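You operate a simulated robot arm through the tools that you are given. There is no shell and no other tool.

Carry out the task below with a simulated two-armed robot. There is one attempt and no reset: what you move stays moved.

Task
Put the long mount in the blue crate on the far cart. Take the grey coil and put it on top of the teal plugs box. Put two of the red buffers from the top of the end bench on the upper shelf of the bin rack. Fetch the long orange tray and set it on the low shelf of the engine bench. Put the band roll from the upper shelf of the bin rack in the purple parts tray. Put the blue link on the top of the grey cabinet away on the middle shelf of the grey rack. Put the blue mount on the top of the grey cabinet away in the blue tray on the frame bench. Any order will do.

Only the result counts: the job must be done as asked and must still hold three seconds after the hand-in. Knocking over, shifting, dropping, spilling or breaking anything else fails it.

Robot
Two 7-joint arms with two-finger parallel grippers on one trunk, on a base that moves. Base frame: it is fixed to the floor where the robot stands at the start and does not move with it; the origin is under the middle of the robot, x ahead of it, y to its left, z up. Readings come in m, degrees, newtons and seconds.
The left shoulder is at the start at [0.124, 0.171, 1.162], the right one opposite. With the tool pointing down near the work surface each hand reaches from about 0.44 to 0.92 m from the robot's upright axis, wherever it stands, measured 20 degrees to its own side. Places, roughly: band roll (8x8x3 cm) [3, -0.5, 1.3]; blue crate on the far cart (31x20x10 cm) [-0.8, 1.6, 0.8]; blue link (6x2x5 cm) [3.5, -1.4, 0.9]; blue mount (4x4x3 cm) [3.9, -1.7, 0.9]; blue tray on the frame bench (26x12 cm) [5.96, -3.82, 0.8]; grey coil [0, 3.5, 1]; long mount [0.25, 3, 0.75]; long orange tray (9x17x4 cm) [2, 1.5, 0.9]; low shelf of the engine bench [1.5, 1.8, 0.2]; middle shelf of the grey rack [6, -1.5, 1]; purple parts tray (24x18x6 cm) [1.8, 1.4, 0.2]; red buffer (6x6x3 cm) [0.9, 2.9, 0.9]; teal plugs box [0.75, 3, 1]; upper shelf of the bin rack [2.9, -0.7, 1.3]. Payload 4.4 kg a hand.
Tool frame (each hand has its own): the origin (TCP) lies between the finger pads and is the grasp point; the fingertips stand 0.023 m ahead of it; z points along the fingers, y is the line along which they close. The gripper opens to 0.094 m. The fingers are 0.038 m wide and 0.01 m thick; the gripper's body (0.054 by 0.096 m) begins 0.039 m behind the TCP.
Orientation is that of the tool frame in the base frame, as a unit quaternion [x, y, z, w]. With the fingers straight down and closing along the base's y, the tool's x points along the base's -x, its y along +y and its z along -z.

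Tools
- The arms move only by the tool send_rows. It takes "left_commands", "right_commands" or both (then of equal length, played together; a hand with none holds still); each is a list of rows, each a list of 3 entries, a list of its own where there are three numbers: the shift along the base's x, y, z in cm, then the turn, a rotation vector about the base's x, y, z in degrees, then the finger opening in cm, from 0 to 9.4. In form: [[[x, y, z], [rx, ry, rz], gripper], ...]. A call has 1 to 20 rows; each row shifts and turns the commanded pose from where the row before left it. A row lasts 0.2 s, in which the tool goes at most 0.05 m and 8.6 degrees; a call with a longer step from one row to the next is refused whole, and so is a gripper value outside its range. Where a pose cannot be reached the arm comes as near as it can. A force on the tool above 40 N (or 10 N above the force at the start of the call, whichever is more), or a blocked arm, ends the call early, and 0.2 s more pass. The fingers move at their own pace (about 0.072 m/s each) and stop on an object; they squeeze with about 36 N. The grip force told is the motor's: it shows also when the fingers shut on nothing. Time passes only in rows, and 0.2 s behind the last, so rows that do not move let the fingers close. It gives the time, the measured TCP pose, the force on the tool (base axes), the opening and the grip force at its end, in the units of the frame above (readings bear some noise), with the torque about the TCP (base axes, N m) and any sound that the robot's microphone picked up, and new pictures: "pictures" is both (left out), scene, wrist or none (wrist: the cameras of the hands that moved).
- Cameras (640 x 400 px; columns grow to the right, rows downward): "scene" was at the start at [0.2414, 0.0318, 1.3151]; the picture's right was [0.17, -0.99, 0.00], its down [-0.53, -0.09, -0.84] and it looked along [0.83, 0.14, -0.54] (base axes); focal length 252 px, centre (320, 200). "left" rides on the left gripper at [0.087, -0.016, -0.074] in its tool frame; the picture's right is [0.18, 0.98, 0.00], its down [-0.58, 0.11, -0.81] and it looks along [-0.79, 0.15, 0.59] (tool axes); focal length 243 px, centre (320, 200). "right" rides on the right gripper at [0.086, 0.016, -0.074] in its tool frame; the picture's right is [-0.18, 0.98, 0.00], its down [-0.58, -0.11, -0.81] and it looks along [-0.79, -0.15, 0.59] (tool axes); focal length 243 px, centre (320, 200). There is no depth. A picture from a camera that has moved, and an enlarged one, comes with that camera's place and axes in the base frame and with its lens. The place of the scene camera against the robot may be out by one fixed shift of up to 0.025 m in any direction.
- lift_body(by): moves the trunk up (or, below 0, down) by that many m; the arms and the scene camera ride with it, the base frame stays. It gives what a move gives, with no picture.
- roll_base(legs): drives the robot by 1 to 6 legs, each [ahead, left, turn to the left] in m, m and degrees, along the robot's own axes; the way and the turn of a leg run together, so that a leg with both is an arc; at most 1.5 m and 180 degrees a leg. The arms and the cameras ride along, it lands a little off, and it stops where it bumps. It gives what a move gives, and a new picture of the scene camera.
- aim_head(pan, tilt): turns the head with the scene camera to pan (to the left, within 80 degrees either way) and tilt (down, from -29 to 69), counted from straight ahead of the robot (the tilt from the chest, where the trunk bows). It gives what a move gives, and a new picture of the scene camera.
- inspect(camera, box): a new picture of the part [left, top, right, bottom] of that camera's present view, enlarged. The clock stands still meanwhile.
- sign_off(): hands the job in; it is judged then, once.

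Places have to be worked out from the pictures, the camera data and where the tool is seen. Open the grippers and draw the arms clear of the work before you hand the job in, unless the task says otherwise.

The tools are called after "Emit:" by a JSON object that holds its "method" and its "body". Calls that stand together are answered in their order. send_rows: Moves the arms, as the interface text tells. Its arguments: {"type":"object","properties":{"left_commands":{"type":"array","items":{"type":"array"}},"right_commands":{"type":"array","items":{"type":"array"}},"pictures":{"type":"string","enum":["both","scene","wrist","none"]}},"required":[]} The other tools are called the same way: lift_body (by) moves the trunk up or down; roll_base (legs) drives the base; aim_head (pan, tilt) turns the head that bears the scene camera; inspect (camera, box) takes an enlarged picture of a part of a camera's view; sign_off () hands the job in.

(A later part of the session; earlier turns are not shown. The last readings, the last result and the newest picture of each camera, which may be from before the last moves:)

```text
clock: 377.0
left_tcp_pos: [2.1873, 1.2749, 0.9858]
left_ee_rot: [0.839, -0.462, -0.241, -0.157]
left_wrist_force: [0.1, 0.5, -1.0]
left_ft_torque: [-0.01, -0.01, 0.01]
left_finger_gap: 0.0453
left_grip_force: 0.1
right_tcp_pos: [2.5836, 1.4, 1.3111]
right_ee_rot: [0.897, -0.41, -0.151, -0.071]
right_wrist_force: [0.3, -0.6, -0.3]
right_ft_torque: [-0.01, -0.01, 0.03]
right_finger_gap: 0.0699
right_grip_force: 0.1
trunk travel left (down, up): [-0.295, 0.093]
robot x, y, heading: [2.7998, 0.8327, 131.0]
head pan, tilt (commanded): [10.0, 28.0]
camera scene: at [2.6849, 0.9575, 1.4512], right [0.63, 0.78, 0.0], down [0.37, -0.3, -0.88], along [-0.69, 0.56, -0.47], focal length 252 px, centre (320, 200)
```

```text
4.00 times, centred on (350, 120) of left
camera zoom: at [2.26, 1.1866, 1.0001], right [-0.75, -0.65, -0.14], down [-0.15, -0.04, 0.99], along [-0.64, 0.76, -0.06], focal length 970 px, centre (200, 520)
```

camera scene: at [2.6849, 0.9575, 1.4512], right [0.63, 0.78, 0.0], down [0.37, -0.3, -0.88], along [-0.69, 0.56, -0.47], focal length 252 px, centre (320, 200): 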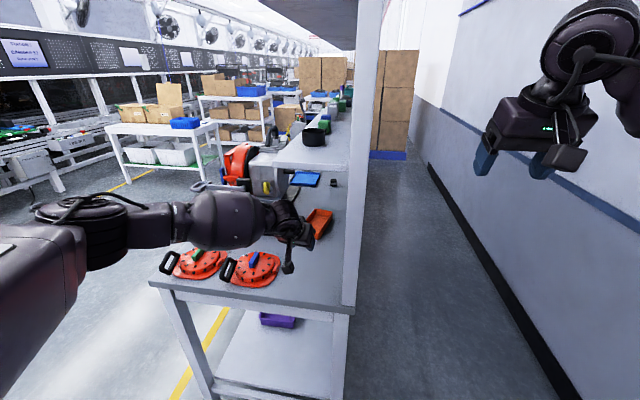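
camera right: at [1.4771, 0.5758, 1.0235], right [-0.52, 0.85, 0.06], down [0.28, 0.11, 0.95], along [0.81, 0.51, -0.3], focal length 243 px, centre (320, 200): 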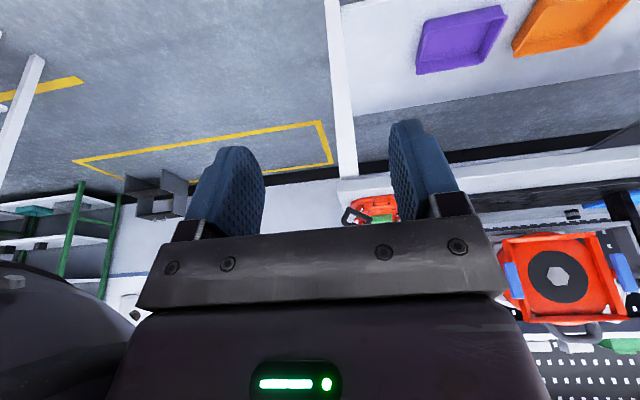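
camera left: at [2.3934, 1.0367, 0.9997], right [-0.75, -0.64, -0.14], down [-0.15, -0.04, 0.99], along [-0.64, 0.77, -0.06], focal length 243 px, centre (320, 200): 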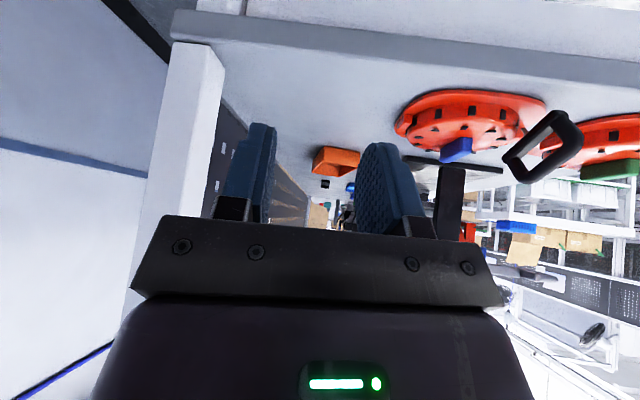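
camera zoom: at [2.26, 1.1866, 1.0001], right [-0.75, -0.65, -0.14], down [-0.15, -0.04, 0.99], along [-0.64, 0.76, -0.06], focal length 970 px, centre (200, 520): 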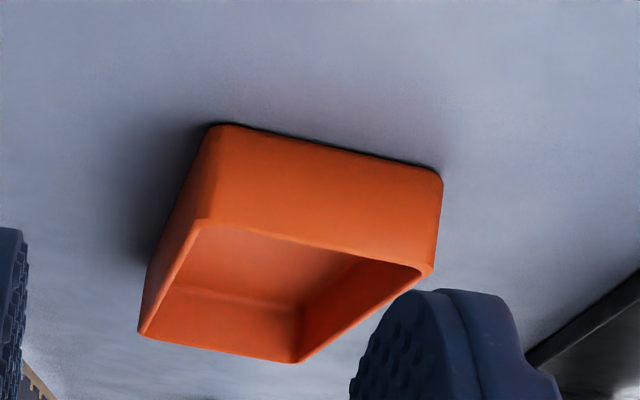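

The tray's left rim runs from about (n 2.425, u 0.277) to (2.456, 0.13). I drive forward 0.225 m to bring the hand over it.

Emit:
{"method": "roll_base", "body": {"legs": [[0.225, 0, 0.2]]}}

Emit:
{"method": "inspect", "body": {"camera": "left", "box": [0, 0, 640, 400]}}

Emit:
{"method": "inspect", "body": {"camera": "scene", "box": [180, 100, 400, 320]}}

```text
clock: 378.7
left_tcp_pos: [2.0379, 1.4414, 0.9851]
left_ee_rot: [0.84, -0.46, -0.242, -0.156]
left_wrist_force: [-0.4, -0.5, -0.4]
left_ft_torque: [0.01, 0.0, 0.02]
left_finger_gap: 0.0449
left_grip_force: 0.1
right_tcp_pos: [2.4329, 1.5699, 1.3102]
right_ee_rot: [0.898, -0.407, -0.151, -0.07]
right_wrist_force: [-0.4, -1.0, 0.1]
right_ft_torque: [-0.05, -0.03, 0.01]
right_finger_gap: 0.0697
right_grip_force: 0.2
trunk travel left (down, up): [-0.295, 0.093]
robot x, y, heading: [2.6524, 1.0005, 131.2]
head pan, tilt (commanded): [10.0, 28.0]
camera scene: at [2.5365, 1.1263, 1.4512], right [0.63, 0.78, 0.0], down [0.37, -0.29, -0.88], along [-0.69, 0.55, -0.47], focal length 252 px, centre (320, 200)
```

scene: 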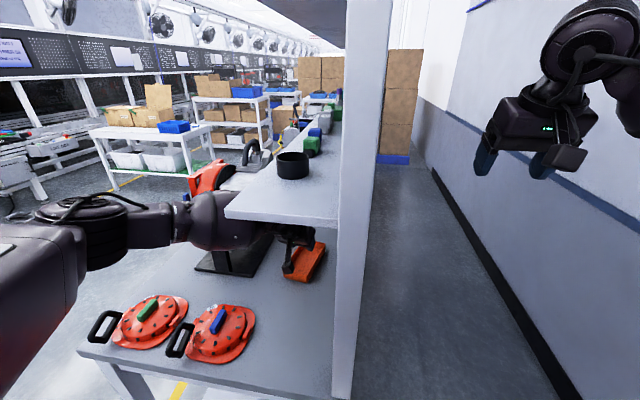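

```text
1.00 times, centred on (320, 200) of left (not enlarged: the box is as wide or as high as the picture)
camera zoom: at [2.1107, 1.3537, 1.0001], right [-0.75, -0.65, -0.14], down [-0.15, -0.04, 0.99], along [-0.65, 0.76, -0.06], focal length 243 px, centre (320, 200)
```

zoom: 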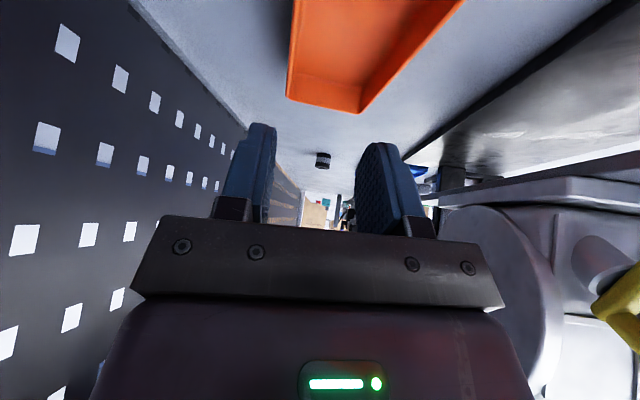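

```text
1.82 times, centred on (290, 210) of scene
camera zoom: at [2.5365, 1.1263, 1.4512], right [0.63, 0.78, 0.0], down [0.37, -0.29, -0.88], along [-0.69, 0.55, -0.47], focal length 459 px, centre (374, 182)
```

zoom: 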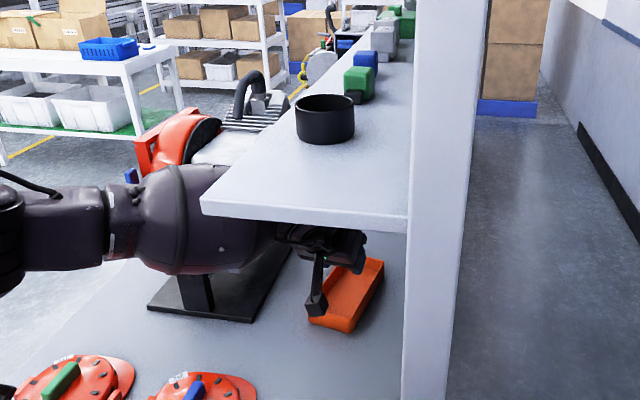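

The wall direction equals the hand's heading. I shift the hand 5 cm left so its fingers straddle the left wall, and go down part way.

Emit:
{"method": "send_rows", "body": {"left_commands": [[[-2.1, -1.43, 0], [0, 0, 0], 4.5], [[-2.1, -1.43, 0], [0, 0, 0], 4.5], [[0, 0, -3], [0, 0, 0], 4.5], [[0, 0, -2], [0, 0, 0], 4.5]], "pictures": "both"}}

Emit:
{"method": "inspect", "body": {"camera": "scene", "box": [200, 180, 360, 300]}}

```text
clock: 379.7
left_tcp_pos: [1.9945, 1.4128, 0.936]
left_ee_rot: [0.841, -0.459, -0.241, -0.156]
left_wrist_force: [-0.3, 0.5, -0.5]
left_ft_torque: [-0.01, 0.03, 0.0]
left_finger_gap: 0.045
left_grip_force: 0.1
right_tcp_pos: [2.4341, 1.5683, 1.3112]
right_ee_rot: [0.898, -0.408, -0.152, -0.071]
right_wrist_force: [0.3, 0.7, -0.5]
right_ft_torque: [-0.01, 0.01, 0.01]
right_finger_gap: 0.0699
right_grip_force: 0.0
trunk travel left (down, up): [-0.295, 0.093]
robot x, y, heading: [2.6499, 1.0005, 131.3]
head pan, tilt (commanded): [10.0, 28.0]
camera scene: at [2.537, 1.1255, 1.4512], right [0.63, 0.78, 0.0], down [0.37, -0.29, -0.88], along [-0.69, 0.55, -0.47], focal length 252 px, centre (320, 200)
camera left: at [2.0692, 1.3252, 0.9499], right [-0.75, -0.65, -0.14], down [-0.15, -0.04, 0.99], along [-0.65, 0.76, -0.06], focal length 243 px, centre (320, 200)
```

scene: 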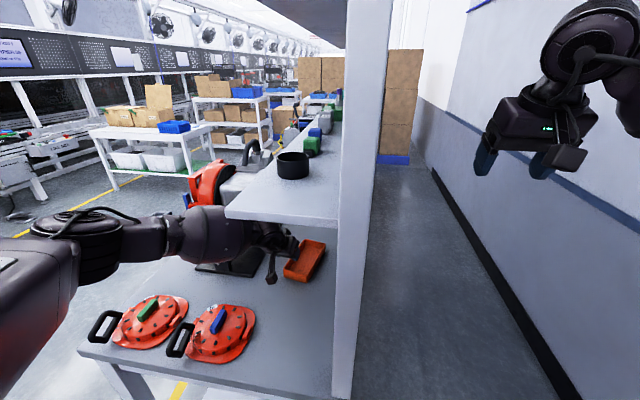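
left: 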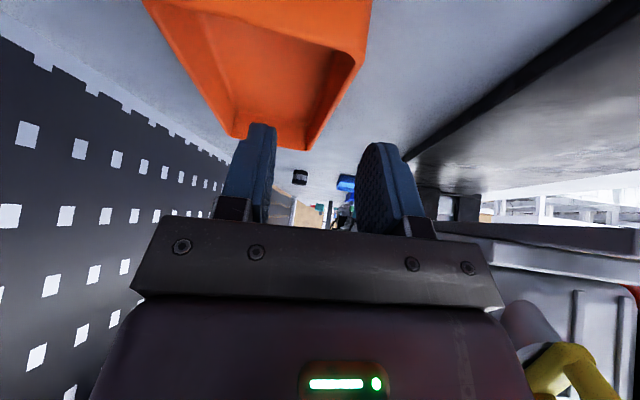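

```text
3.33 times, centred on (280, 240) of scene
camera zoom: at [2.537, 1.1255, 1.4512], right [0.63, 0.78, 0.0], down [0.37, -0.29, -0.88], along [-0.69, 0.55, -0.47], focal length 842 px, centre (453, 67)
```

zoom: 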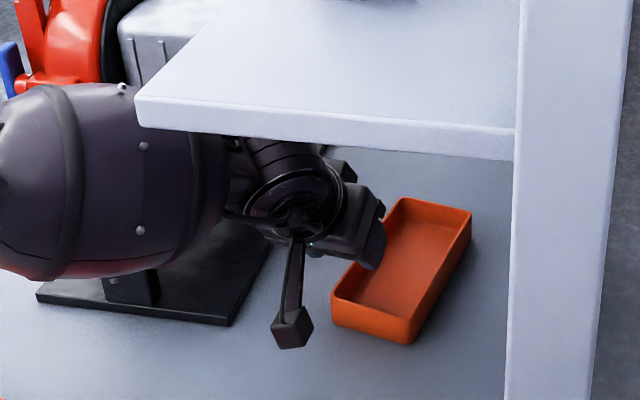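

The left wall lies between the fingers, about 5 mm to the left of centre. I correct that and go down to grip height.

Emit:
{"method": "send_rows", "body": {"left_commands": [[[-0.3, -0.26, -1.5], [0, 0, 0], 4.5], [[0, 0, -1.5], [0, 0, 0], 4.5], [[0, 0, -1.2], [0, 0, 0], 4.5], [[0, 0, -0.4], [0, 0, 0], 4.5]], "pictures": "wrist"}}

Emit:
{"method": "inspect", "body": {"camera": "scene", "box": [220, 200, 340, 290]}}

```text
clock: 380.7
left_tcp_pos: [1.9916, 1.4095, 0.8889]
left_ee_rot: [0.84, -0.46, -0.241, -0.156]
left_wrist_force: [-0.3, -0.1, 0.3]
left_ft_torque: [0.01, -0.03, 0.03]
left_finger_gap: 0.0448
left_grip_force: 0.1
right_tcp_pos: [2.4337, 1.5689, 1.3108]
right_ee_rot: [0.898, -0.408, -0.151, -0.07]
right_wrist_force: [0.0, -0.3, 0.5]
right_ft_torque: [0.02, -0.01, -0.02]
right_finger_gap: 0.0701
right_grip_force: 0.0
trunk travel left (down, up): [-0.295, 0.093]
robot x, y, heading: [2.6509, 1.0015, 131.2]
head pan, tilt (commanded): [10.0, 28.0]
camera left: at [2.0661, 1.3222, 0.9046], right [-0.75, -0.65, -0.14], down [-0.15, -0.04, 0.99], along [-0.65, 0.76, -0.06], focal length 243 px, centre (320, 200)
```

left: 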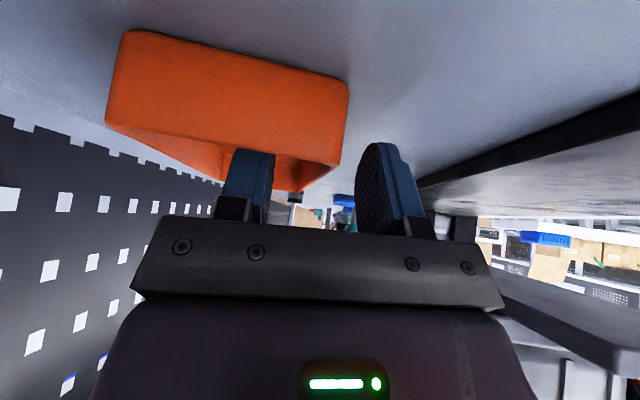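

```text
4.44 times, centred on (280, 245) of scene
camera zoom: at [2.5372, 1.1256, 1.4513], right [0.63, 0.78, 0.0], down [0.37, -0.29, -0.88], along [-0.69, 0.55, -0.47], focal length 1122 px, centre (498, 0)
```

zoom: 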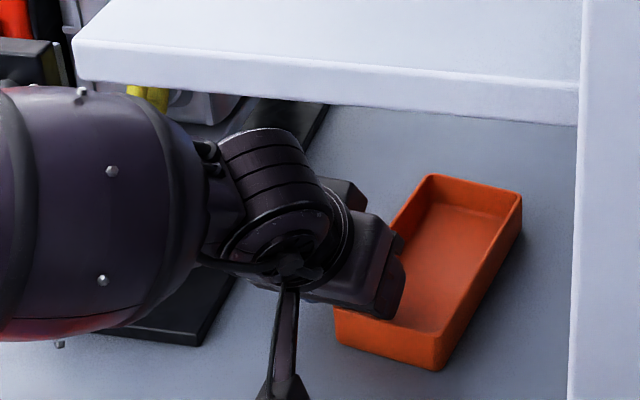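

The right finger is inside the tray and the left one outside. I close on the wall.

Emit:
{"method": "send_rows", "body": {"left_commands": [[[0, 0, 0], [0, 0, 0], 2], [[0, 0, 0], [0, 0, 0], 0], [[0, 0, 0], [0, 0, 0], 0], [[0, 0, 0], [0, 0, 0], 0], [[0, 0, 0], [0, 0, 0], 0]], "pictures": "wrist"}}

```text
clock: 381.9
left_tcp_pos: [1.9921, 1.4097, 0.8905]
left_ee_rot: [0.84, -0.46, -0.242, -0.156]
left_wrist_force: [0.1, -0.3, -0.6]
left_ft_torque: [0.01, 0.07, 0.05]
left_finger_gap: 0.0035
left_grip_force: 36.1
right_tcp_pos: [2.4339, 1.5686, 1.311]
right_ee_rot: [0.897, -0.408, -0.152, -0.071]
right_wrist_force: [-0.8, 0.0, 0.3]
right_ft_torque: [-0.04, -0.02, 0.02]
right_finger_gap: 0.0701
right_grip_force: 0.0
trunk travel left (down, up): [-0.295, 0.093]
robot x, y, heading: [2.651, 1.0039, 131.4]
head pan, tilt (commanded): [10.0, 28.0]
camera left: at [2.066, 1.3221, 0.9047], right [-0.75, -0.65, -0.14], down [-0.15, -0.04, 0.99], along [-0.65, 0.76, -0.06], focal length 243 px, centre (320, 200)
```

left: 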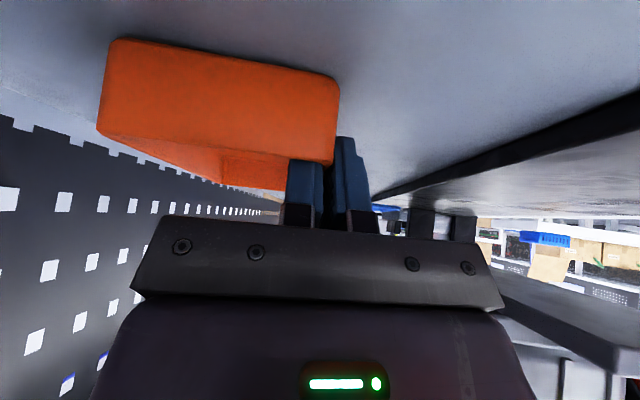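

The wall (3.5 mm) is gripped. I lift slowly and watch whether the tray comes along.

Emit:
{"method": "send_rows", "body": {"left_commands": [[[0, 0, 0.4], [0, 0, 0], 0], [[0, 0, 0.4], [0, 0, 0], 0], [[0, 0, 0.6], [0, 0, 0], 0], [[0, 0, 0.8], [0, 0, 0], 0], [[0, 0, 1], [0, 0, 0], 0], [[0, 0, 1], [0, 0, 0], 0]], "pictures": "both"}}

Emit:
{"method": "inspect", "body": {"camera": "scene", "box": [220, 200, 340, 290]}}

```text
clock: 383.3
left_tcp_pos: [1.9936, 1.4105, 0.9324]
left_ee_rot: [0.841, -0.459, -0.241, -0.155]
left_wrist_force: [1.0, 0.1, -1.3]
left_ft_torque: [-0.06, 0.05, 0.04]
left_finger_gap: 0.0036
left_grip_force: 35.7
right_tcp_pos: [2.4346, 1.5688, 1.3129]
right_ee_rot: [0.898, -0.408, -0.151, -0.07]
right_wrist_force: [1.3, 0.0, 0.4]
right_ft_torque: [-0.01, 0.01, -0.02]
right_finger_gap: 0.0701
right_grip_force: 0.0
trunk travel left (down, up): [-0.295, 0.093]
robot x, y, heading: [2.6553, 0.9969, 131.1]
head pan, tilt (commanded): [10.0, 28.0]
camera scene: at [2.5372, 1.1256, 1.4513], right [0.63, 0.78, 0.0], down [0.37, -0.29, -0.88], along [-0.69, 0.55, -0.47], focal length 252 px, centre (320, 200)
camera left: at [2.0666, 1.3225, 0.9473], right [-0.75, -0.65, -0.14], down [-0.15, -0.04, 0.99], along [-0.65, 0.76, -0.06], focal length 243 px, centre (320, 200)
```

scene: 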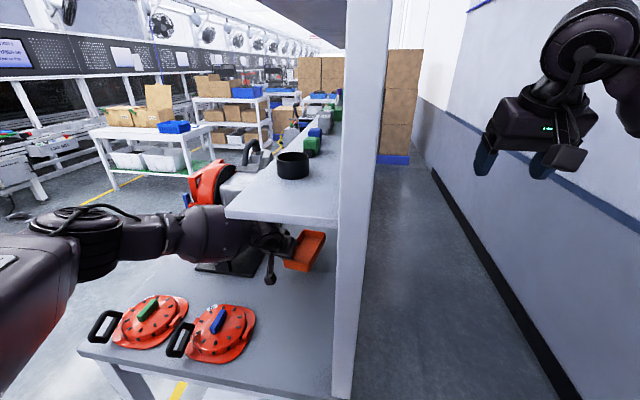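
left: 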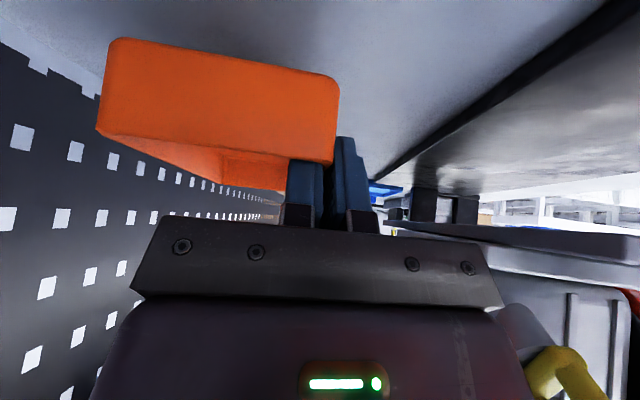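

```text
4.44 times, centred on (280, 245) of scene
camera zoom: at [2.5372, 1.1256, 1.4513], right [0.63, 0.78, 0.0], down [0.37, -0.29, -0.88], along [-0.69, 0.55, -0.47], focal length 1122 px, centre (498, 0)
```

zoom: 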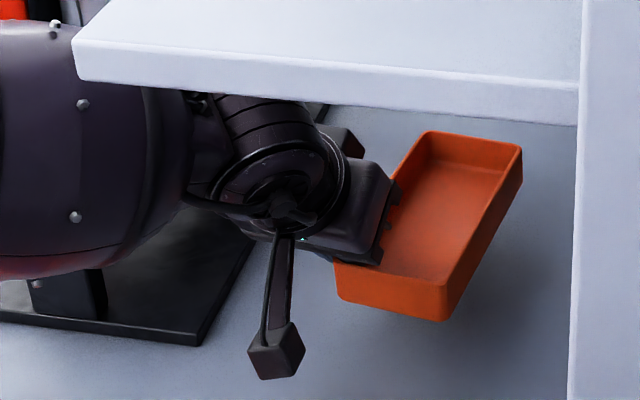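

The tray is lifted and level. I raise it to pass over the discs, shift 3 cm to the right, and back the robot out.

Emit:
{"method": "send_rows", "body": {"left_commands": [[[0, 0, 2], [0, 0, 0], 0], [[0, 0, 2], [0, 0, 0], 0], [[1.1, 1.0, 1.3], [0, 0, 0], 0], [[1.1, 1.0, 0.2], [0, 0, 0], 0]], "pictures": "none"}}

Emit:
{"method": "roll_base", "body": {"legs": [[-0.25, 0, 0]]}}

Emit:
{"method": "inspect", "body": {"camera": "left", "box": [0, 0, 640, 400]}}

```text
clock: 384.3
left_tcp_pos: [2.0147, 1.4302, 0.9858]
left_ee_rot: [0.841, -0.458, -0.242, -0.156]
left_wrist_force: [-1.0, -0.4, 0.0]
left_ft_torque: [-0.11, -0.03, 0.01]
left_finger_gap: 0.0034
left_grip_force: 36.0
right_tcp_pos: [2.4341, 1.5683, 1.3117]
right_ee_rot: [0.897, -0.408, -0.152, -0.07]
right_wrist_force: [-0.3, 0.1, 0.2]
right_ft_torque: [0.01, 0.0, 0.01]
right_finger_gap: 0.07
right_grip_force: 0.1
trunk travel left (down, up): [-0.295, 0.093]
robot x, y, heading: [2.6549, 0.997, 131.3]
head pan, tilt (commanded): [10.0, 28.0]
```

```text
clock: 386.1
left_tcp_pos: [2.1781, 1.2393, 0.9859]
left_ee_rot: [0.84, -0.459, -0.242, -0.156]
left_wrist_force: [0.8, 0.2, -1.6]
left_ft_torque: [-0.07, 0.04, 0.0]
left_finger_gap: 0.0032
left_grip_force: 36.0
right_tcp_pos: [2.6006, 1.379, 1.3122]
right_ee_rot: [0.898, -0.408, -0.152, -0.07]
right_wrist_force: [0.3, 0.2, -0.9]
right_ft_torque: [0.01, 0.01, 0.0]
right_finger_gap: 0.0697
right_grip_force: 0.0
trunk travel left (down, up): [-0.295, 0.093]
robot x, y, heading: [2.8167, 0.8108, 131.5]
head pan, tilt (commanded): [10.0, 28.0]
camera scene: at [2.7032, 0.9362, 1.4513], right [0.63, 0.78, 0.0], down [0.37, -0.29, -0.88], along [-0.69, 0.55, -0.47], focal length 252 px, centre (320, 200)
```

scene: 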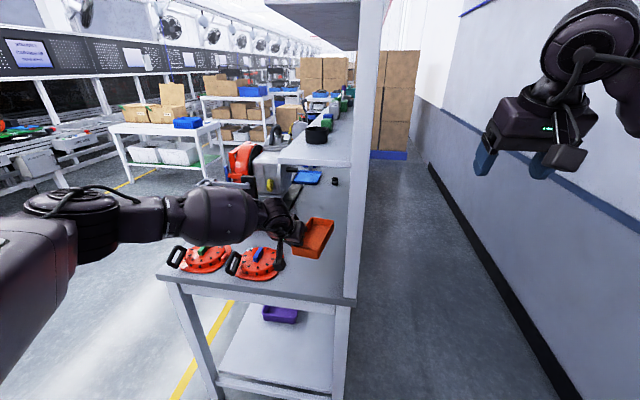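

```text
1.00 times, centred on (320, 200) of left (not enlarged: the box is as wide or as high as the picture)
camera zoom: at [2.254, 1.1529, 1.0014], right [-0.75, -0.65, -0.14], down [-0.15, -0.04, 0.99], along [-0.65, 0.76, -0.06], focal length 243 px, centre (320, 200)
```

zoom: 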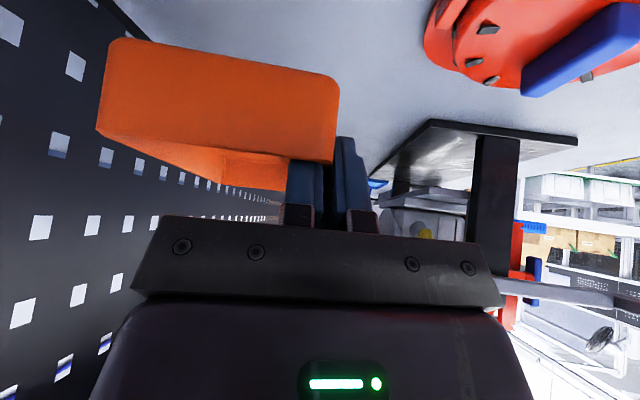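

The tray is clear of the discs. I back out 0.3 m more.

Emit:
{"method": "roll_base", "body": {"legs": [[-0.32, 0, 0]]}}

Emit:
{"method": "send_rows", "body": {"left_commands": [[[0, 0, 3], [0, 0, 0], 0], [[0, 0, 4], [0, 0, 0], 0], [[0, 0, 4], [0, 0, 0], 0], [[0, 0, 4], [0, 0, 0], 0], [[2.0, -2.3, 2], [0, 0, 0], 0], [[2.5, -2.8, 0], [0, 0, 0], 0], [[2.5, -2.8, 0], [0, 0, 0], 0]], "pictures": "both"}}

```text
clock: 388.3
left_tcp_pos: [2.3884, 1.0033, 0.9864]
left_ee_rot: [0.84, -0.46, -0.241, -0.157]
left_wrist_force: [0.0, -0.6, -1.6]
left_ft_torque: [-0.06, 0.01, 0.0]
left_finger_gap: 0.0034
left_grip_force: 36.0
right_tcp_pos: [2.8085, 1.1409, 1.3118]
right_ee_rot: [0.897, -0.409, -0.151, -0.071]
right_wrist_force: [0.1, -0.1, -0.3]
right_ft_torque: [0.04, 0.04, -0.03]
right_finger_gap: 0.0699
right_grip_force: 0.1
trunk travel left (down, up): [-0.295, 0.093]
robot x, y, heading: [3.0241, 0.5715, 131.3]
head pan, tilt (commanded): [10.0, 28.0]
camera scene: at [2.912, 0.6981, 1.4513], right [0.63, 0.78, 0.0], down [0.37, -0.29, -0.88], along [-0.69, 0.55, -0.47], focal length 252 px, centre (320, 200)
```

scene: 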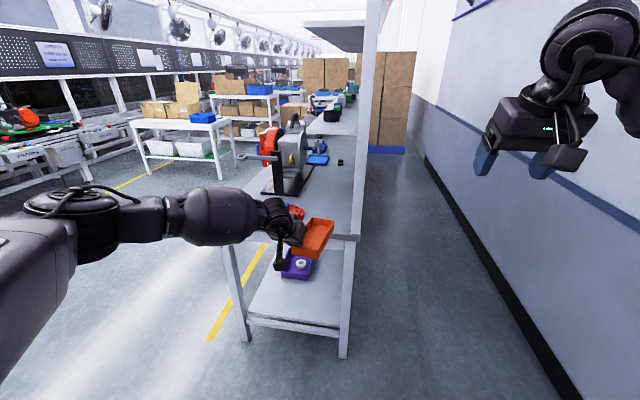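

```text
clock: 389.9
left_tcp_pos: [2.4585, 0.9239, 1.1571]
left_ee_rot: [0.84, -0.459, -0.242, -0.156]
left_wrist_force: [-0.3, -0.2, -1.2]
left_ft_torque: [-0.04, -0.01, -0.02]
left_finger_gap: 0.0033
left_grip_force: 35.6
right_tcp_pos: [2.8081, 1.1408, 1.3128]
right_ee_rot: [0.897, -0.409, -0.152, -0.071]
right_wrist_force: [0.9, -0.1, -0.3]
right_ft_torque: [0.0, -0.02, 0.0]
right_finger_gap: 0.07
right_grip_force: 0.1
trunk travel left (down, up): [-0.295, 0.093]
robot x, y, heading: [3.0318, 0.5743, 131.2]
head pan, tilt (commanded): [10.0, 28.0]
camera scene: at [2.9119, 0.6976, 1.4514], right [0.63, 0.78, 0.0], down [0.37, -0.29, -0.88], along [-0.69, 0.55, -0.47], focal length 252 px, centre (320, 200)
camera left: at [2.5329, 0.8351, 1.1716], right [-0.75, -0.65, -0.14], down [-0.15, -0.04, 0.99], along [-0.65, 0.76, -0.06], focal length 243 px, centre (320, 200)
```

scene: 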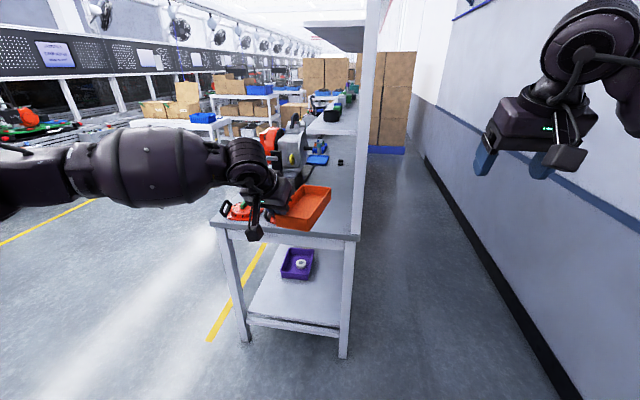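
left: 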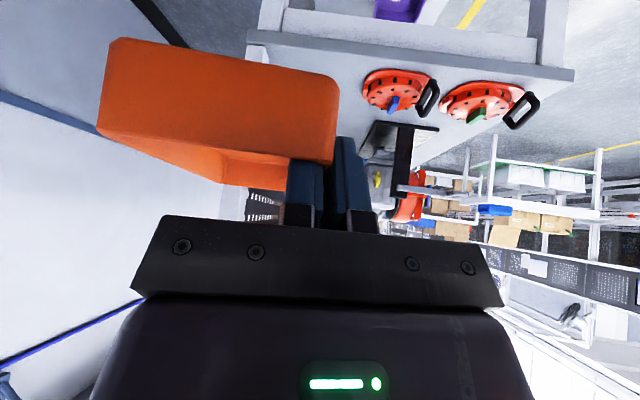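

I drive left through the gap into the front aisle, then forward along it, and turn right to face the bench.

Emit:
{"method": "roll_base", "body": {"legs": [[0.08, 0.75, 0], [0, 0.75, 0], [0.6, 0, 0]]}}

```text
clock: 406.4
left_tcp_pos: [0.8828, 0.4432, 1.1563]
left_ee_rot: [0.841, -0.458, -0.242, -0.157]
left_wrist_force: [0.3, 0.1, -0.5]
left_ft_torque: [-0.12, -0.01, 0.04]
left_finger_gap: 0.0035
left_grip_force: 36.4
right_tcp_pos: [1.2324, 0.6625, 1.3124]
right_ee_rot: [0.898, -0.407, -0.151, -0.071]
right_wrist_force: [-0.3, -0.5, 0.0]
right_ft_torque: [-0.03, -0.02, 0.01]
right_finger_gap: 0.0705
right_grip_force: 0.0
trunk travel left (down, up): [-0.295, 0.093]
robot x, y, heading: [1.4528, 0.0947, 131.5]
head pan, tilt (commanded): [10.0, 28.0]
camera scene: at [1.3362, 0.2201, 1.4512], right [0.62, 0.78, 0.0], down [0.37, -0.29, -0.88], along [-0.69, 0.55, -0.47], focal length 252 px, centre (320, 200)
```

scene: 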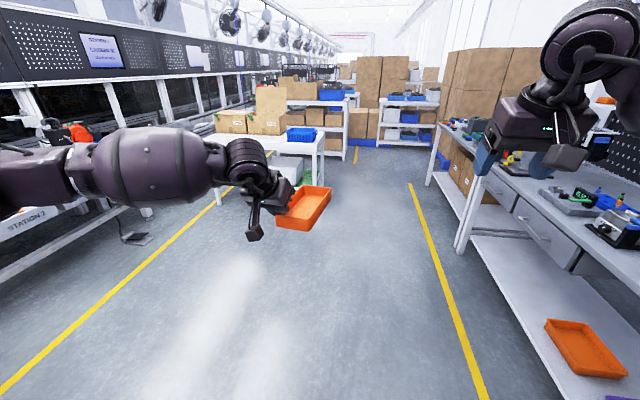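

I turn right to face the bench and move to a spot opposite the free part of the low shelf (right of the purple tray), somewhat back.

Emit:
{"method": "roll_base", "body": {"legs": [[0, 0, -90.2], [-0.3, 0.36, 0]]}}

Emit:
{"method": "lift_body", "body": {"by": -0.29}}

Emit:
{"method": "aim_head", "body": {"pan": 0, "tilt": 30}}

```text
clock: 414.0
left_tcp_pos: [1.3297, 0.7342, 1.1564]
left_ee_rot: [-0.273, 0.918, 0.061, 0.282]
left_wrist_force: [-0.7, 0.1, -0.9]
left_ft_torque: [-0.02, 0.07, -0.03]
left_finger_gap: 0.0036
left_grip_force: 35.8
right_tcp_pos: [1.5513, 0.3848, 1.3112]
right_ee_rot: [-0.351, 0.921, 0.058, 0.157]
right_wrist_force: [0.1, 0.5, 0.6]
right_ft_torque: [0.01, -0.02, -0.03]
right_finger_gap: 0.0698
right_grip_force: 0.1
trunk travel left (down, up): [-0.295, 0.093]
robot x, y, heading: [0.9818, 0.1608, 41.9]
head pan, tilt (commanded): [10.0, 28.0]
camera scene: at [1.092, 0.295, 1.4513], right [0.79, -0.62, 0.0], down [-0.29, -0.37, -0.88], along [0.55, 0.69, -0.47], focal length 252 px, centre (320, 200)
```

scene: 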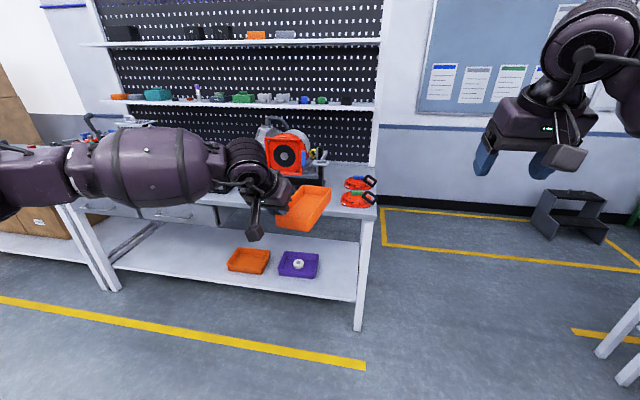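

```text
clock: 416.9
left_tcp_pos: [1.3287, 0.7326, 0.8682]
left_ee_rot: [-0.274, 0.917, 0.063, 0.281]
left_wrist_force: [-0.4, -0.4, -1.8]
left_ft_torque: [-0.02, 0.12, -0.01]
left_finger_gap: 0.0034
left_grip_force: 35.7
right_tcp_pos: [1.5504, 0.3845, 1.0231]
right_ee_rot: [-0.351, 0.921, 0.058, 0.158]
right_wrist_force: [-0.3, 0.0, 0.0]
right_ft_torque: [-0.01, -0.04, 0.01]
right_finger_gap: 0.0699
right_grip_force: 0.1
trunk travel left (down, up): [-0.005, 0.383]
robot x, y, heading: [0.9853, 0.165, 41.7]
head pan, tilt (commanded): [10.0, 28.0]
```

```text
clock: 417.6
left_tcp_pos: [1.3287, 0.7335, 0.8656]
left_ee_rot: [-0.274, 0.918, 0.061, 0.281]
left_wrist_force: [0.0, -0.4, -1.6]
left_ft_torque: [0.0, 0.11, -0.02]
left_finger_gap: 0.0034
left_grip_force: 35.7
right_tcp_pos: [1.5515, 0.3858, 1.0205]
right_ee_rot: [-0.351, 0.922, 0.057, 0.156]
right_wrist_force: [-0.3, 0.1, -0.4]
right_ft_torque: [-0.03, -0.02, -0.03]
right_finger_gap: 0.0698
right_grip_force: 0.0
trunk travel left (down, up): [-0.005, 0.383]
robot x, y, heading: [0.9856, 0.1623, 42.0]
head pan, tilt (commanded): [0.0, 30.0]
camera scene: at [1.2797, 0.4414, 1.1127], right [0.67, -0.74, 0.0], down [-0.37, -0.33, -0.87], along [0.65, 0.58, -0.5], focal length 252 px, centre (320, 200)
```

scene: 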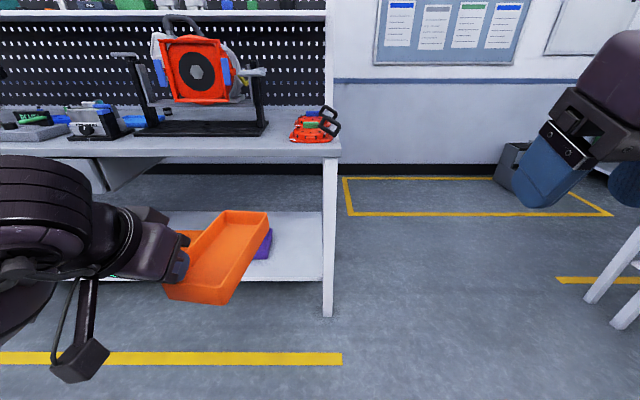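

The tray is held level. I back up 0.12 m for room and stretch the left arm forward and down in stages, turning the hand to face the bench squarely.

Emit:
{"method": "roll_base", "body": {"legs": [[-0.12, 0, -0.6]]}}

Emit:
{"method": "send_rows", "body": {"left_commands": [[[2.5, 2.2, -2.4], [0, 0, 6], 0], [[2.5, 2.2, -2.4], [0, 0, 6], 0], [[2.5, 2.2, -2.4], [0, 0, 0], 0], [[2.5, 2.2, -2.4], [0, 0, 0], 0], [[2.5, 2.2, -2.4], [0, 0, 0], 0], [[2.1, 1.84, -2.6], [0, 0, 0], 0], [[2.1, 1.84, -2.6], [0, 0, 0], 0], [[2.1, 1.84, -2.6], [0, 0, 0], 0], [[2.1, 1.84, -2.6], [0, 0, 0], 0], [[2.1, 1.84, -2.6], [0, 0, 0], 0], [[0, 0, -3.2], [0, 0, 0], 0], [[0, 0, -3.2], [0, 0, 0], 0], [[0, 0, -3.2], [0, 0, 0], 0], [[0, 0, -3.2], [0, 0, 0], 0]], "pictures": "both"}}

```text
clock: 418.9
left_tcp_pos: [1.2463, 0.6507, 0.8673]
left_ee_rot: [-0.269, 0.919, 0.06, 0.281]
left_wrist_force: [0.9, -0.8, -1.8]
left_ft_torque: [-0.01, 0.09, -0.04]
left_finger_gap: 0.0035
left_grip_force: 36.0
right_tcp_pos: [1.4634, 0.3001, 1.0215]
right_ee_rot: [-0.346, 0.923, 0.058, 0.158]
right_wrist_force: [-0.2, -0.1, -0.6]
right_ft_torque: [0.04, -0.01, 0.04]
right_finger_gap: 0.07
right_grip_force: 0.0
trunk travel left (down, up): [-0.005, 0.383]
robot x, y, heading: [0.9, 0.0813, 41.2]
head pan, tilt (commanded): [0.0, 30.0]
camera scene: at [1.1931, 0.3592, 1.113], right [0.66, -0.75, 0.0], down [-0.38, -0.33, -0.87], along [0.65, 0.57, -0.5], focal length 252 px, centre (320, 200)
```

scene: 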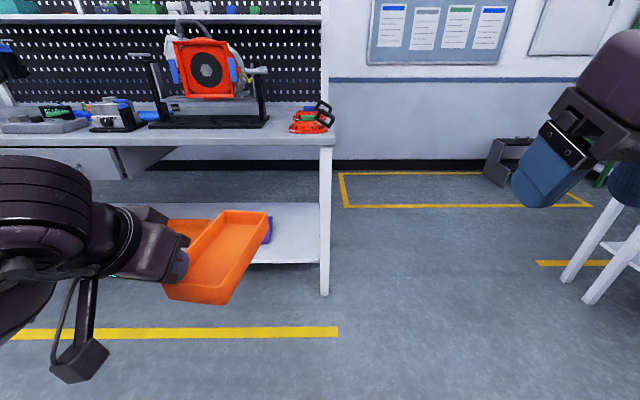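

```text
clock: 421.9
left_tcp_pos: [1.4767, 0.8523, 0.4867]
left_ee_rot: [-0.364, 0.886, 0.089, 0.274]
left_wrist_force: [0.1, -0.7, -2.2]
left_ft_torque: [-0.03, 0.1, -0.02]
left_finger_gap: 0.0037
left_grip_force: 36.1
right_tcp_pos: [1.4635, 0.3007, 1.02]
right_ee_rot: [-0.346, 0.923, 0.057, 0.157]
right_wrist_force: [0.9, -0.6, -0.8]
right_ft_torque: [-0.01, 0.02, -0.02]
right_finger_gap: 0.0699
right_grip_force: 0.1
trunk travel left (down, up): [-0.005, 0.383]
robot x, y, heading: [0.8947, 0.0797, 41.3]
head pan, tilt (commanded): [0.0, 30.0]
camera scene: at [1.194, 0.3598, 1.1124], right [0.66, -0.75, 0.0], down [-0.38, -0.33, -0.87], along [0.65, 0.57, -0.5], focal length 252 px, centre (320, 200)
camera left: at [1.4064, 0.7631, 0.5014], right [-0.79, 0.6, -0.14], down [-0.07, 0.14, 0.99], along [0.61, 0.79, -0.07], focal length 243 px, centre (320, 200)
```

scene: 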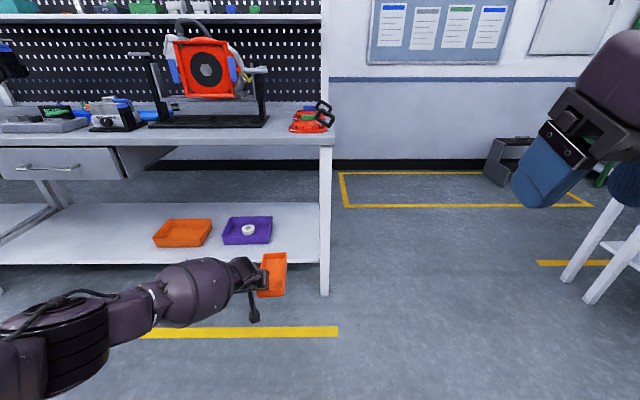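
left: 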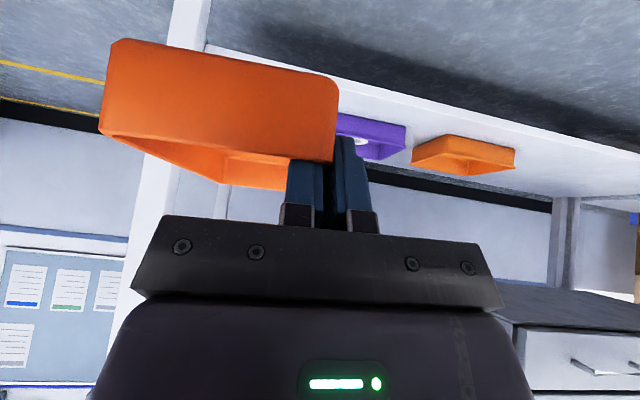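

Good. Now down along the reach limit to about z 0.315 at 0.825 m ahead.

Emit:
{"method": "send_rows", "body": {"left_commands": [[[-1.18, -1.03, -2.23], [0, 0, 0], 0], [[-1.18, -1.03, -2.23], [0, 0, 0], 0], [[-1.18, -1.03, -2.23], [0, 0, 0], 0], [[-1.25, -1.1, -2.5], [0, 0, 0], 0], [[-1.25, -1.1, -2.5], [0, 0, 0], 0], [[-1.25, -1.1, -2.5], [0, 0, 0], 0], [[-0.94, -0.82, -1.5], [0, 0, 0], 0], [[-0.94, -0.82, -1.5], [0, 0, 0], 0]], "pictures": "both"}}

```text
clock: 423.7
left_tcp_pos: [1.3837, 0.7719, 0.3147]
left_ee_rot: [-0.364, 0.886, 0.089, 0.273]
left_wrist_force: [-0.1, 0.5, -0.6]
left_ft_torque: [0.0, 0.07, -0.01]
left_finger_gap: 0.0037
left_grip_force: 36.4
right_tcp_pos: [1.4639, 0.3006, 1.0215]
right_ee_rot: [-0.345, 0.924, 0.057, 0.156]
right_wrist_force: [0.3, 0.2, 0.3]
right_ft_torque: [0.04, 0.01, -0.01]
right_finger_gap: 0.0702
right_grip_force: 0.1
trunk travel left (down, up): [-0.005, 0.383]
robot x, y, heading: [0.8963, 0.0809, 41.2]
head pan, tilt (commanded): [0.0, 30.0]
camera scene: at [1.1937, 0.3597, 1.1126], right [0.66, -0.75, 0.0], down [-0.38, -0.33, -0.87], along [0.65, 0.57, -0.5], focal length 252 px, centre (320, 200)
camera left: at [1.3141, 0.6827, 0.3304], right [-0.79, 0.6, -0.14], down [-0.07, 0.14, 0.99], along [0.61, 0.79, -0.07], focal length 243 px, centre (320, 200)
```

scene: 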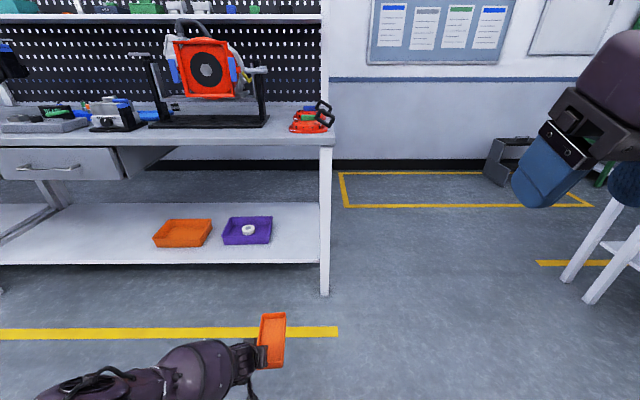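
left: 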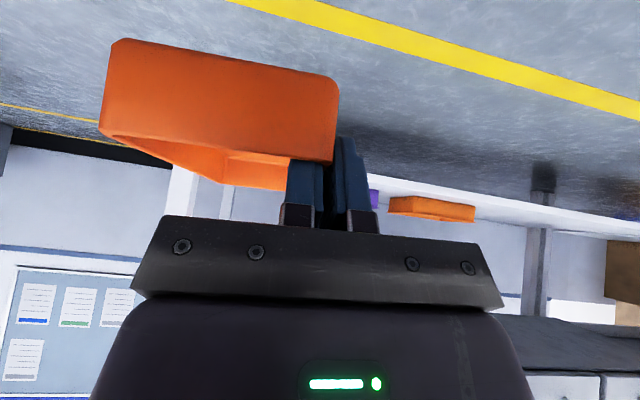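

Now I drive toward the shelf: 0.45 m first, a little to the right.

Emit:
{"method": "roll_base", "body": {"legs": [[0.45, -0.03, 0]]}}

Emit:
{"method": "inspect", "body": {"camera": "left", "box": [0, 0, 640, 400]}}

```text
clock: 426.4
left_tcp_pos: [1.7426, 1.0496, 0.3155]
left_ee_rot: [-0.365, 0.886, 0.09, 0.272]
left_wrist_force: [0.8, -0.9, -1.9]
left_ft_torque: [-0.02, 0.07, 0.03]
left_finger_gap: 0.0033
left_grip_force: 36.2
right_tcp_pos: [1.8234, 0.5767, 1.0219]
right_ee_rot: [-0.346, 0.923, 0.056, 0.157]
right_wrist_force: [-0.4, -0.4, -0.5]
right_ft_torque: [0.01, 0.02, -0.01]
right_finger_gap: 0.0699
right_grip_force: 0.1
trunk travel left (down, up): [-0.005, 0.383]
robot x, y, heading: [1.2545, 0.3596, 41.4]
head pan, tilt (commanded): [0.0, 30.0]
camera scene: at [1.5526, 0.6352, 1.1125], right [0.66, -0.75, 0.0], down [-0.38, -0.33, -0.87], along [0.65, 0.57, -0.5], focal length 252 px, centre (320, 200)
```

scene: 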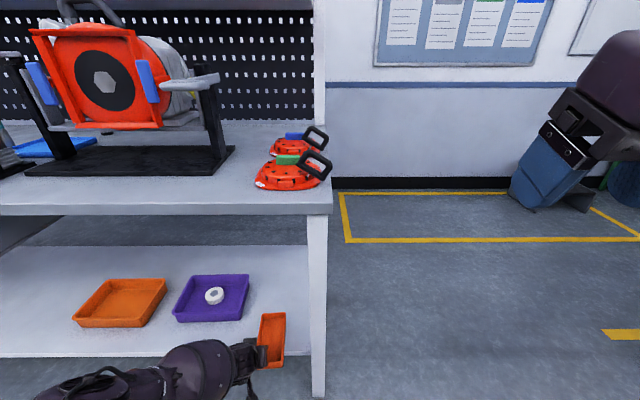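

```text
1.00 times, centred on (320, 200) of left (not enlarged: the box is as wide or as high as the picture)
camera zoom: at [1.6724, 0.9589, 0.3306], right [-0.79, 0.6, -0.14], down [-0.07, 0.14, 0.99], along [0.61, 0.79, -0.07], focal length 243 px, centre (320, 200)
```

zoom: 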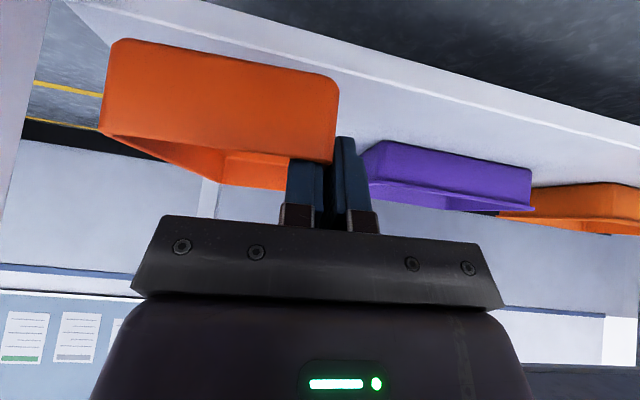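

The path between purple tray and leg is clear. I drive in another 0.28 m.

Emit:
{"method": "roll_base", "body": {"legs": [[0.28, 0, 0]]}}

Emit:
{"method": "inspect", "body": {"camera": "left", "box": [0, 0, 640, 400]}}

```text
clock: 428.4
left_tcp_pos: [1.9502, 1.232, 0.3145]
left_ee_rot: [-0.365, 0.886, 0.089, 0.272]
left_wrist_force: [0.1, 0.2, -1.3]
left_ft_torque: [-0.03, 0.07, 0.0]
left_finger_gap: 0.0034
left_grip_force: 36.2
right_tcp_pos: [2.0319, 0.7598, 1.0208]
right_ee_rot: [-0.347, 0.923, 0.057, 0.157]
right_wrist_force: [-0.4, 0.0, 0.1]
right_ft_torque: [-0.03, -0.03, -0.01]
right_finger_gap: 0.0701
right_grip_force: 0.0
trunk travel left (down, up): [-0.005, 0.383]
robot x, y, heading: [1.4631, 0.5399, 41.4]
head pan, tilt (commanded): [0.0, 30.0]
camera scene: at [1.7612, 0.8187, 1.1125], right [0.66, -0.75, 0.0], down [-0.38, -0.33, -0.87], along [0.65, 0.57, -0.5], focal length 252 px, centre (320, 200)
```

scene: 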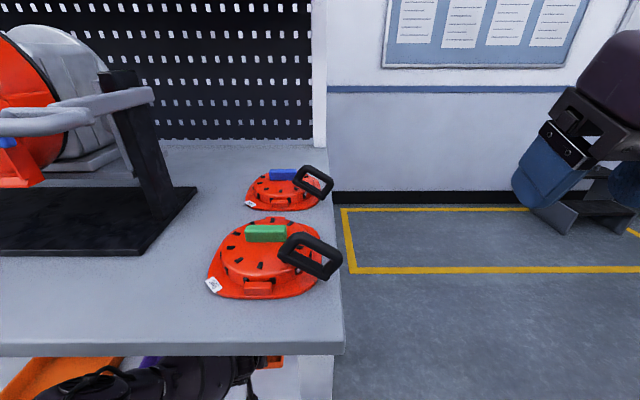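

```text
1.00 times, centred on (320, 200) of left (not enlarged: the box is as wide or as high as the picture)
camera zoom: at [1.8807, 1.1423, 0.3304], right [-0.79, 0.6, -0.14], down [-0.07, 0.14, 0.99], along [0.61, 0.79, -0.07], focal length 243 px, centre (320, 200)
```

zoom: 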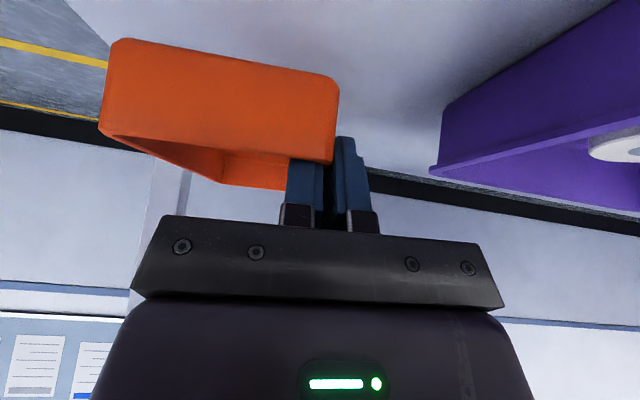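

The tray is over the free shelf area. I lower along the reach limit toward the shelf.

Emit:
{"method": "send_rows", "body": {"left_commands": [[[-0.7, -0.62, -1.1], [0, 0, 0], 0], [[-0.7, -0.62, -1.1], [0, 0, 0], 0], [[-0.7, -0.62, -1.1], [0, 0, 0], 0], [[-0.7, -0.62, -1.0], [0, 0, 0], 0], [[-0.7, -0.62, -0.9], [0, 0, 0], 0]], "pictures": "wrist"}}

```text
clock: 429.6
left_tcp_pos: [1.9148, 1.2015, 0.2629]
left_ee_rot: [-0.368, 0.885, 0.091, 0.271]
left_wrist_force: [-0.9, -0.4, -2.5]
left_ft_torque: [-0.02, 0.05, -0.01]
left_finger_gap: 0.0035
left_grip_force: 35.6
right_tcp_pos: [2.0309, 0.7611, 1.0205]
right_ee_rot: [-0.347, 0.923, 0.057, 0.157]
right_wrist_force: [0.1, -0.1, -0.8]
right_ft_torque: [-0.01, -0.02, -0.01]
right_finger_gap: 0.0699
right_grip_force: 0.0
trunk travel left (down, up): [-0.005, 0.383]
robot x, y, heading: [1.461, 0.5447, 41.5]
head pan, tilt (commanded): [0.0, 30.0]
camera left: at [1.847, 1.1114, 0.2786], right [-0.79, 0.59, -0.14], down [-0.07, 0.14, 0.99], along [0.6, 0.8, -0.07], focal length 243 px, centre (320, 200)
```

left: 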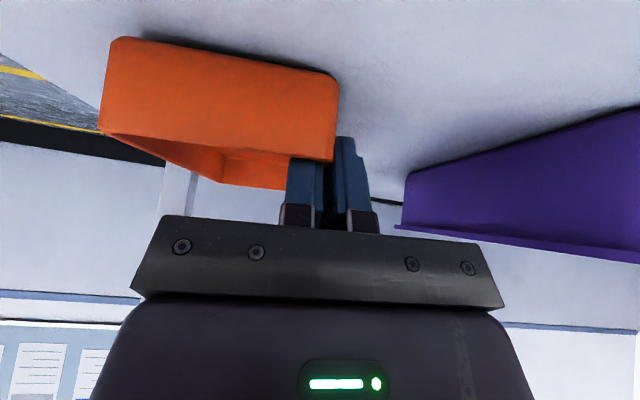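

The tray's shadow is close beneath it. I lower in small steps until it touches the shelf.

Emit:
{"method": "send_rows", "body": {"left_commands": [[[-0.3, -0.26, -0.4], [0, 0, 0], 0], [[-0.3, -0.26, -0.4], [0, 0, 0], 0], [[-0.2, -0.18, -0.3], [0, 0, 0], 0]], "pictures": "none"}}

```text
clock: 430.4
left_tcp_pos: [1.9131, 1.1979, 0.2601]
left_ee_rot: [-0.365, 0.884, 0.094, 0.276]
left_wrist_force: [9.5, 7.3, 33.2]
left_ft_torque: [-0.31, 0.34, 0.06]
left_finger_gap: 0.004
left_grip_force: 36.4
right_tcp_pos: [2.0287, 0.7575, 1.0247]
right_ee_rot: [-0.347, 0.923, 0.058, 0.159]
right_wrist_force: [-0.1, 0.2, 0.8]
right_ft_torque: [-0.02, 0.03, 0.01]
right_finger_gap: 0.0704
right_grip_force: 0.1
trunk travel left (down, up): [-0.005, 0.383]
robot x, y, heading: [1.4658, 0.5396, 41.6]
head pan, tilt (commanded): [0.0, 30.0]
```

It has touched (33 N). I ease up 4 mm and open the fingers.

Emit:
{"method": "send_rows", "body": {"left_commands": [[[0.2, 0.18, 0.5], [0, 0, 0], 0], [[0, 0, 0.2], [0, 0, 0], 0], [[0, 0, 0], [0, 0, 0], 1.0], [[0, 0, 0], [0, 0, 0], 2.5], [[0, 0, 0], [0, 0, 0], 3.5], [[0, 0, 0], [0, 0, 0], 3.5]], "pictures": "wrist"}}

```text
clock: 431.8
left_tcp_pos: [1.9086, 1.1935, 0.2549]
left_ee_rot: [-0.366, 0.886, 0.091, 0.271]
left_wrist_force: [-8.4, 4.2, 25.0]
left_ft_torque: [-0.35, 0.0, -0.07]
left_finger_gap: 0.0317
left_grip_force: 0.0
left hand out of reach, approached as far as the arm can: row 1
right_tcp_pos: [2.0308, 0.7593, 1.0224]
right_ee_rot: [-0.347, 0.923, 0.057, 0.158]
right_wrist_force: [-0.6, 0.3, 0.8]
right_ft_torque: [-0.01, -0.03, -0.02]
right_finger_gap: 0.0701
right_grip_force: 0.1
trunk travel left (down, up): [-0.005, 0.383]
robot x, y, heading: [1.4614, 0.5388, 41.3]
head pan, tilt (commanded): [0.0, 30.0]
camera left: at [1.8391, 1.1037, 0.2697], right [-0.79, 0.59, -0.14], down [-0.07, 0.14, 0.99], along [0.6, 0.79, -0.07], focal length 243 px, centre (320, 200)
```

left: 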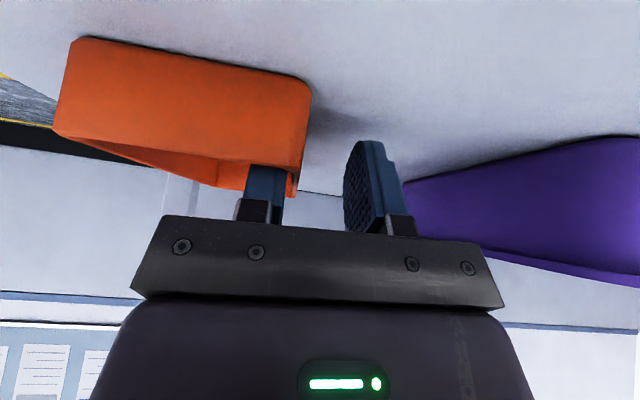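

The inner fingertip still presses on the tray floor. I raise the hand straight away along the allowed line.

Emit:
{"method": "send_rows", "body": {"left_commands": [[[0.2, 0.18, 0.8], [0, 0, 0], 3.2], [[0.3, 0.26, 0.8], [0, 0, 0], 3.2], [[0.5, 0.45, 0.9], [0, 0, 0], 3.2], [[0.5, 0.45, 0.9], [0, 0, 0], 3.2]], "pictures": "wrist"}}

```text
clock: 432.8
left_tcp_pos: [1.9268, 1.203, 0.2794]
left_ee_rot: [-0.365, 0.886, 0.089, 0.272]
left_wrist_force: [-0.6, -0.1, 0.4]
left_ft_torque: [-0.01, -0.02, -0.04]
left_finger_gap: 0.0323
left_grip_force: 0.0
left hand out of reach, approached as far as the arm can: row 1, 2
right_tcp_pos: [2.0321, 0.7601, 1.023]
right_ee_rot: [-0.347, 0.923, 0.058, 0.158]
right_wrist_force: [0.0, 0.3, 0.1]
right_ft_torque: [-0.02, 0.02, 0.01]
right_finger_gap: 0.0702
right_grip_force: 0.1
trunk travel left (down, up): [-0.005, 0.383]
robot x, y, heading: [1.4638, 0.5442, 41.3]
head pan, tilt (commanded): [0.0, 30.0]
camera left: at [1.8569, 1.1139, 0.2939], right [-0.79, 0.6, -0.14], down [-0.07, 0.14, 0.99], along [0.61, 0.79, -0.07], focal length 243 px, centre (320, 200)
```

left: 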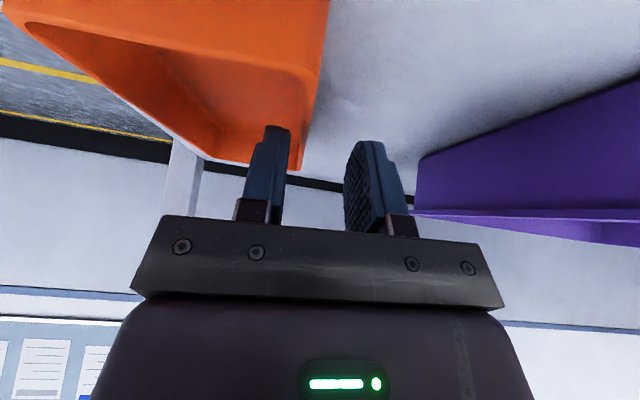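

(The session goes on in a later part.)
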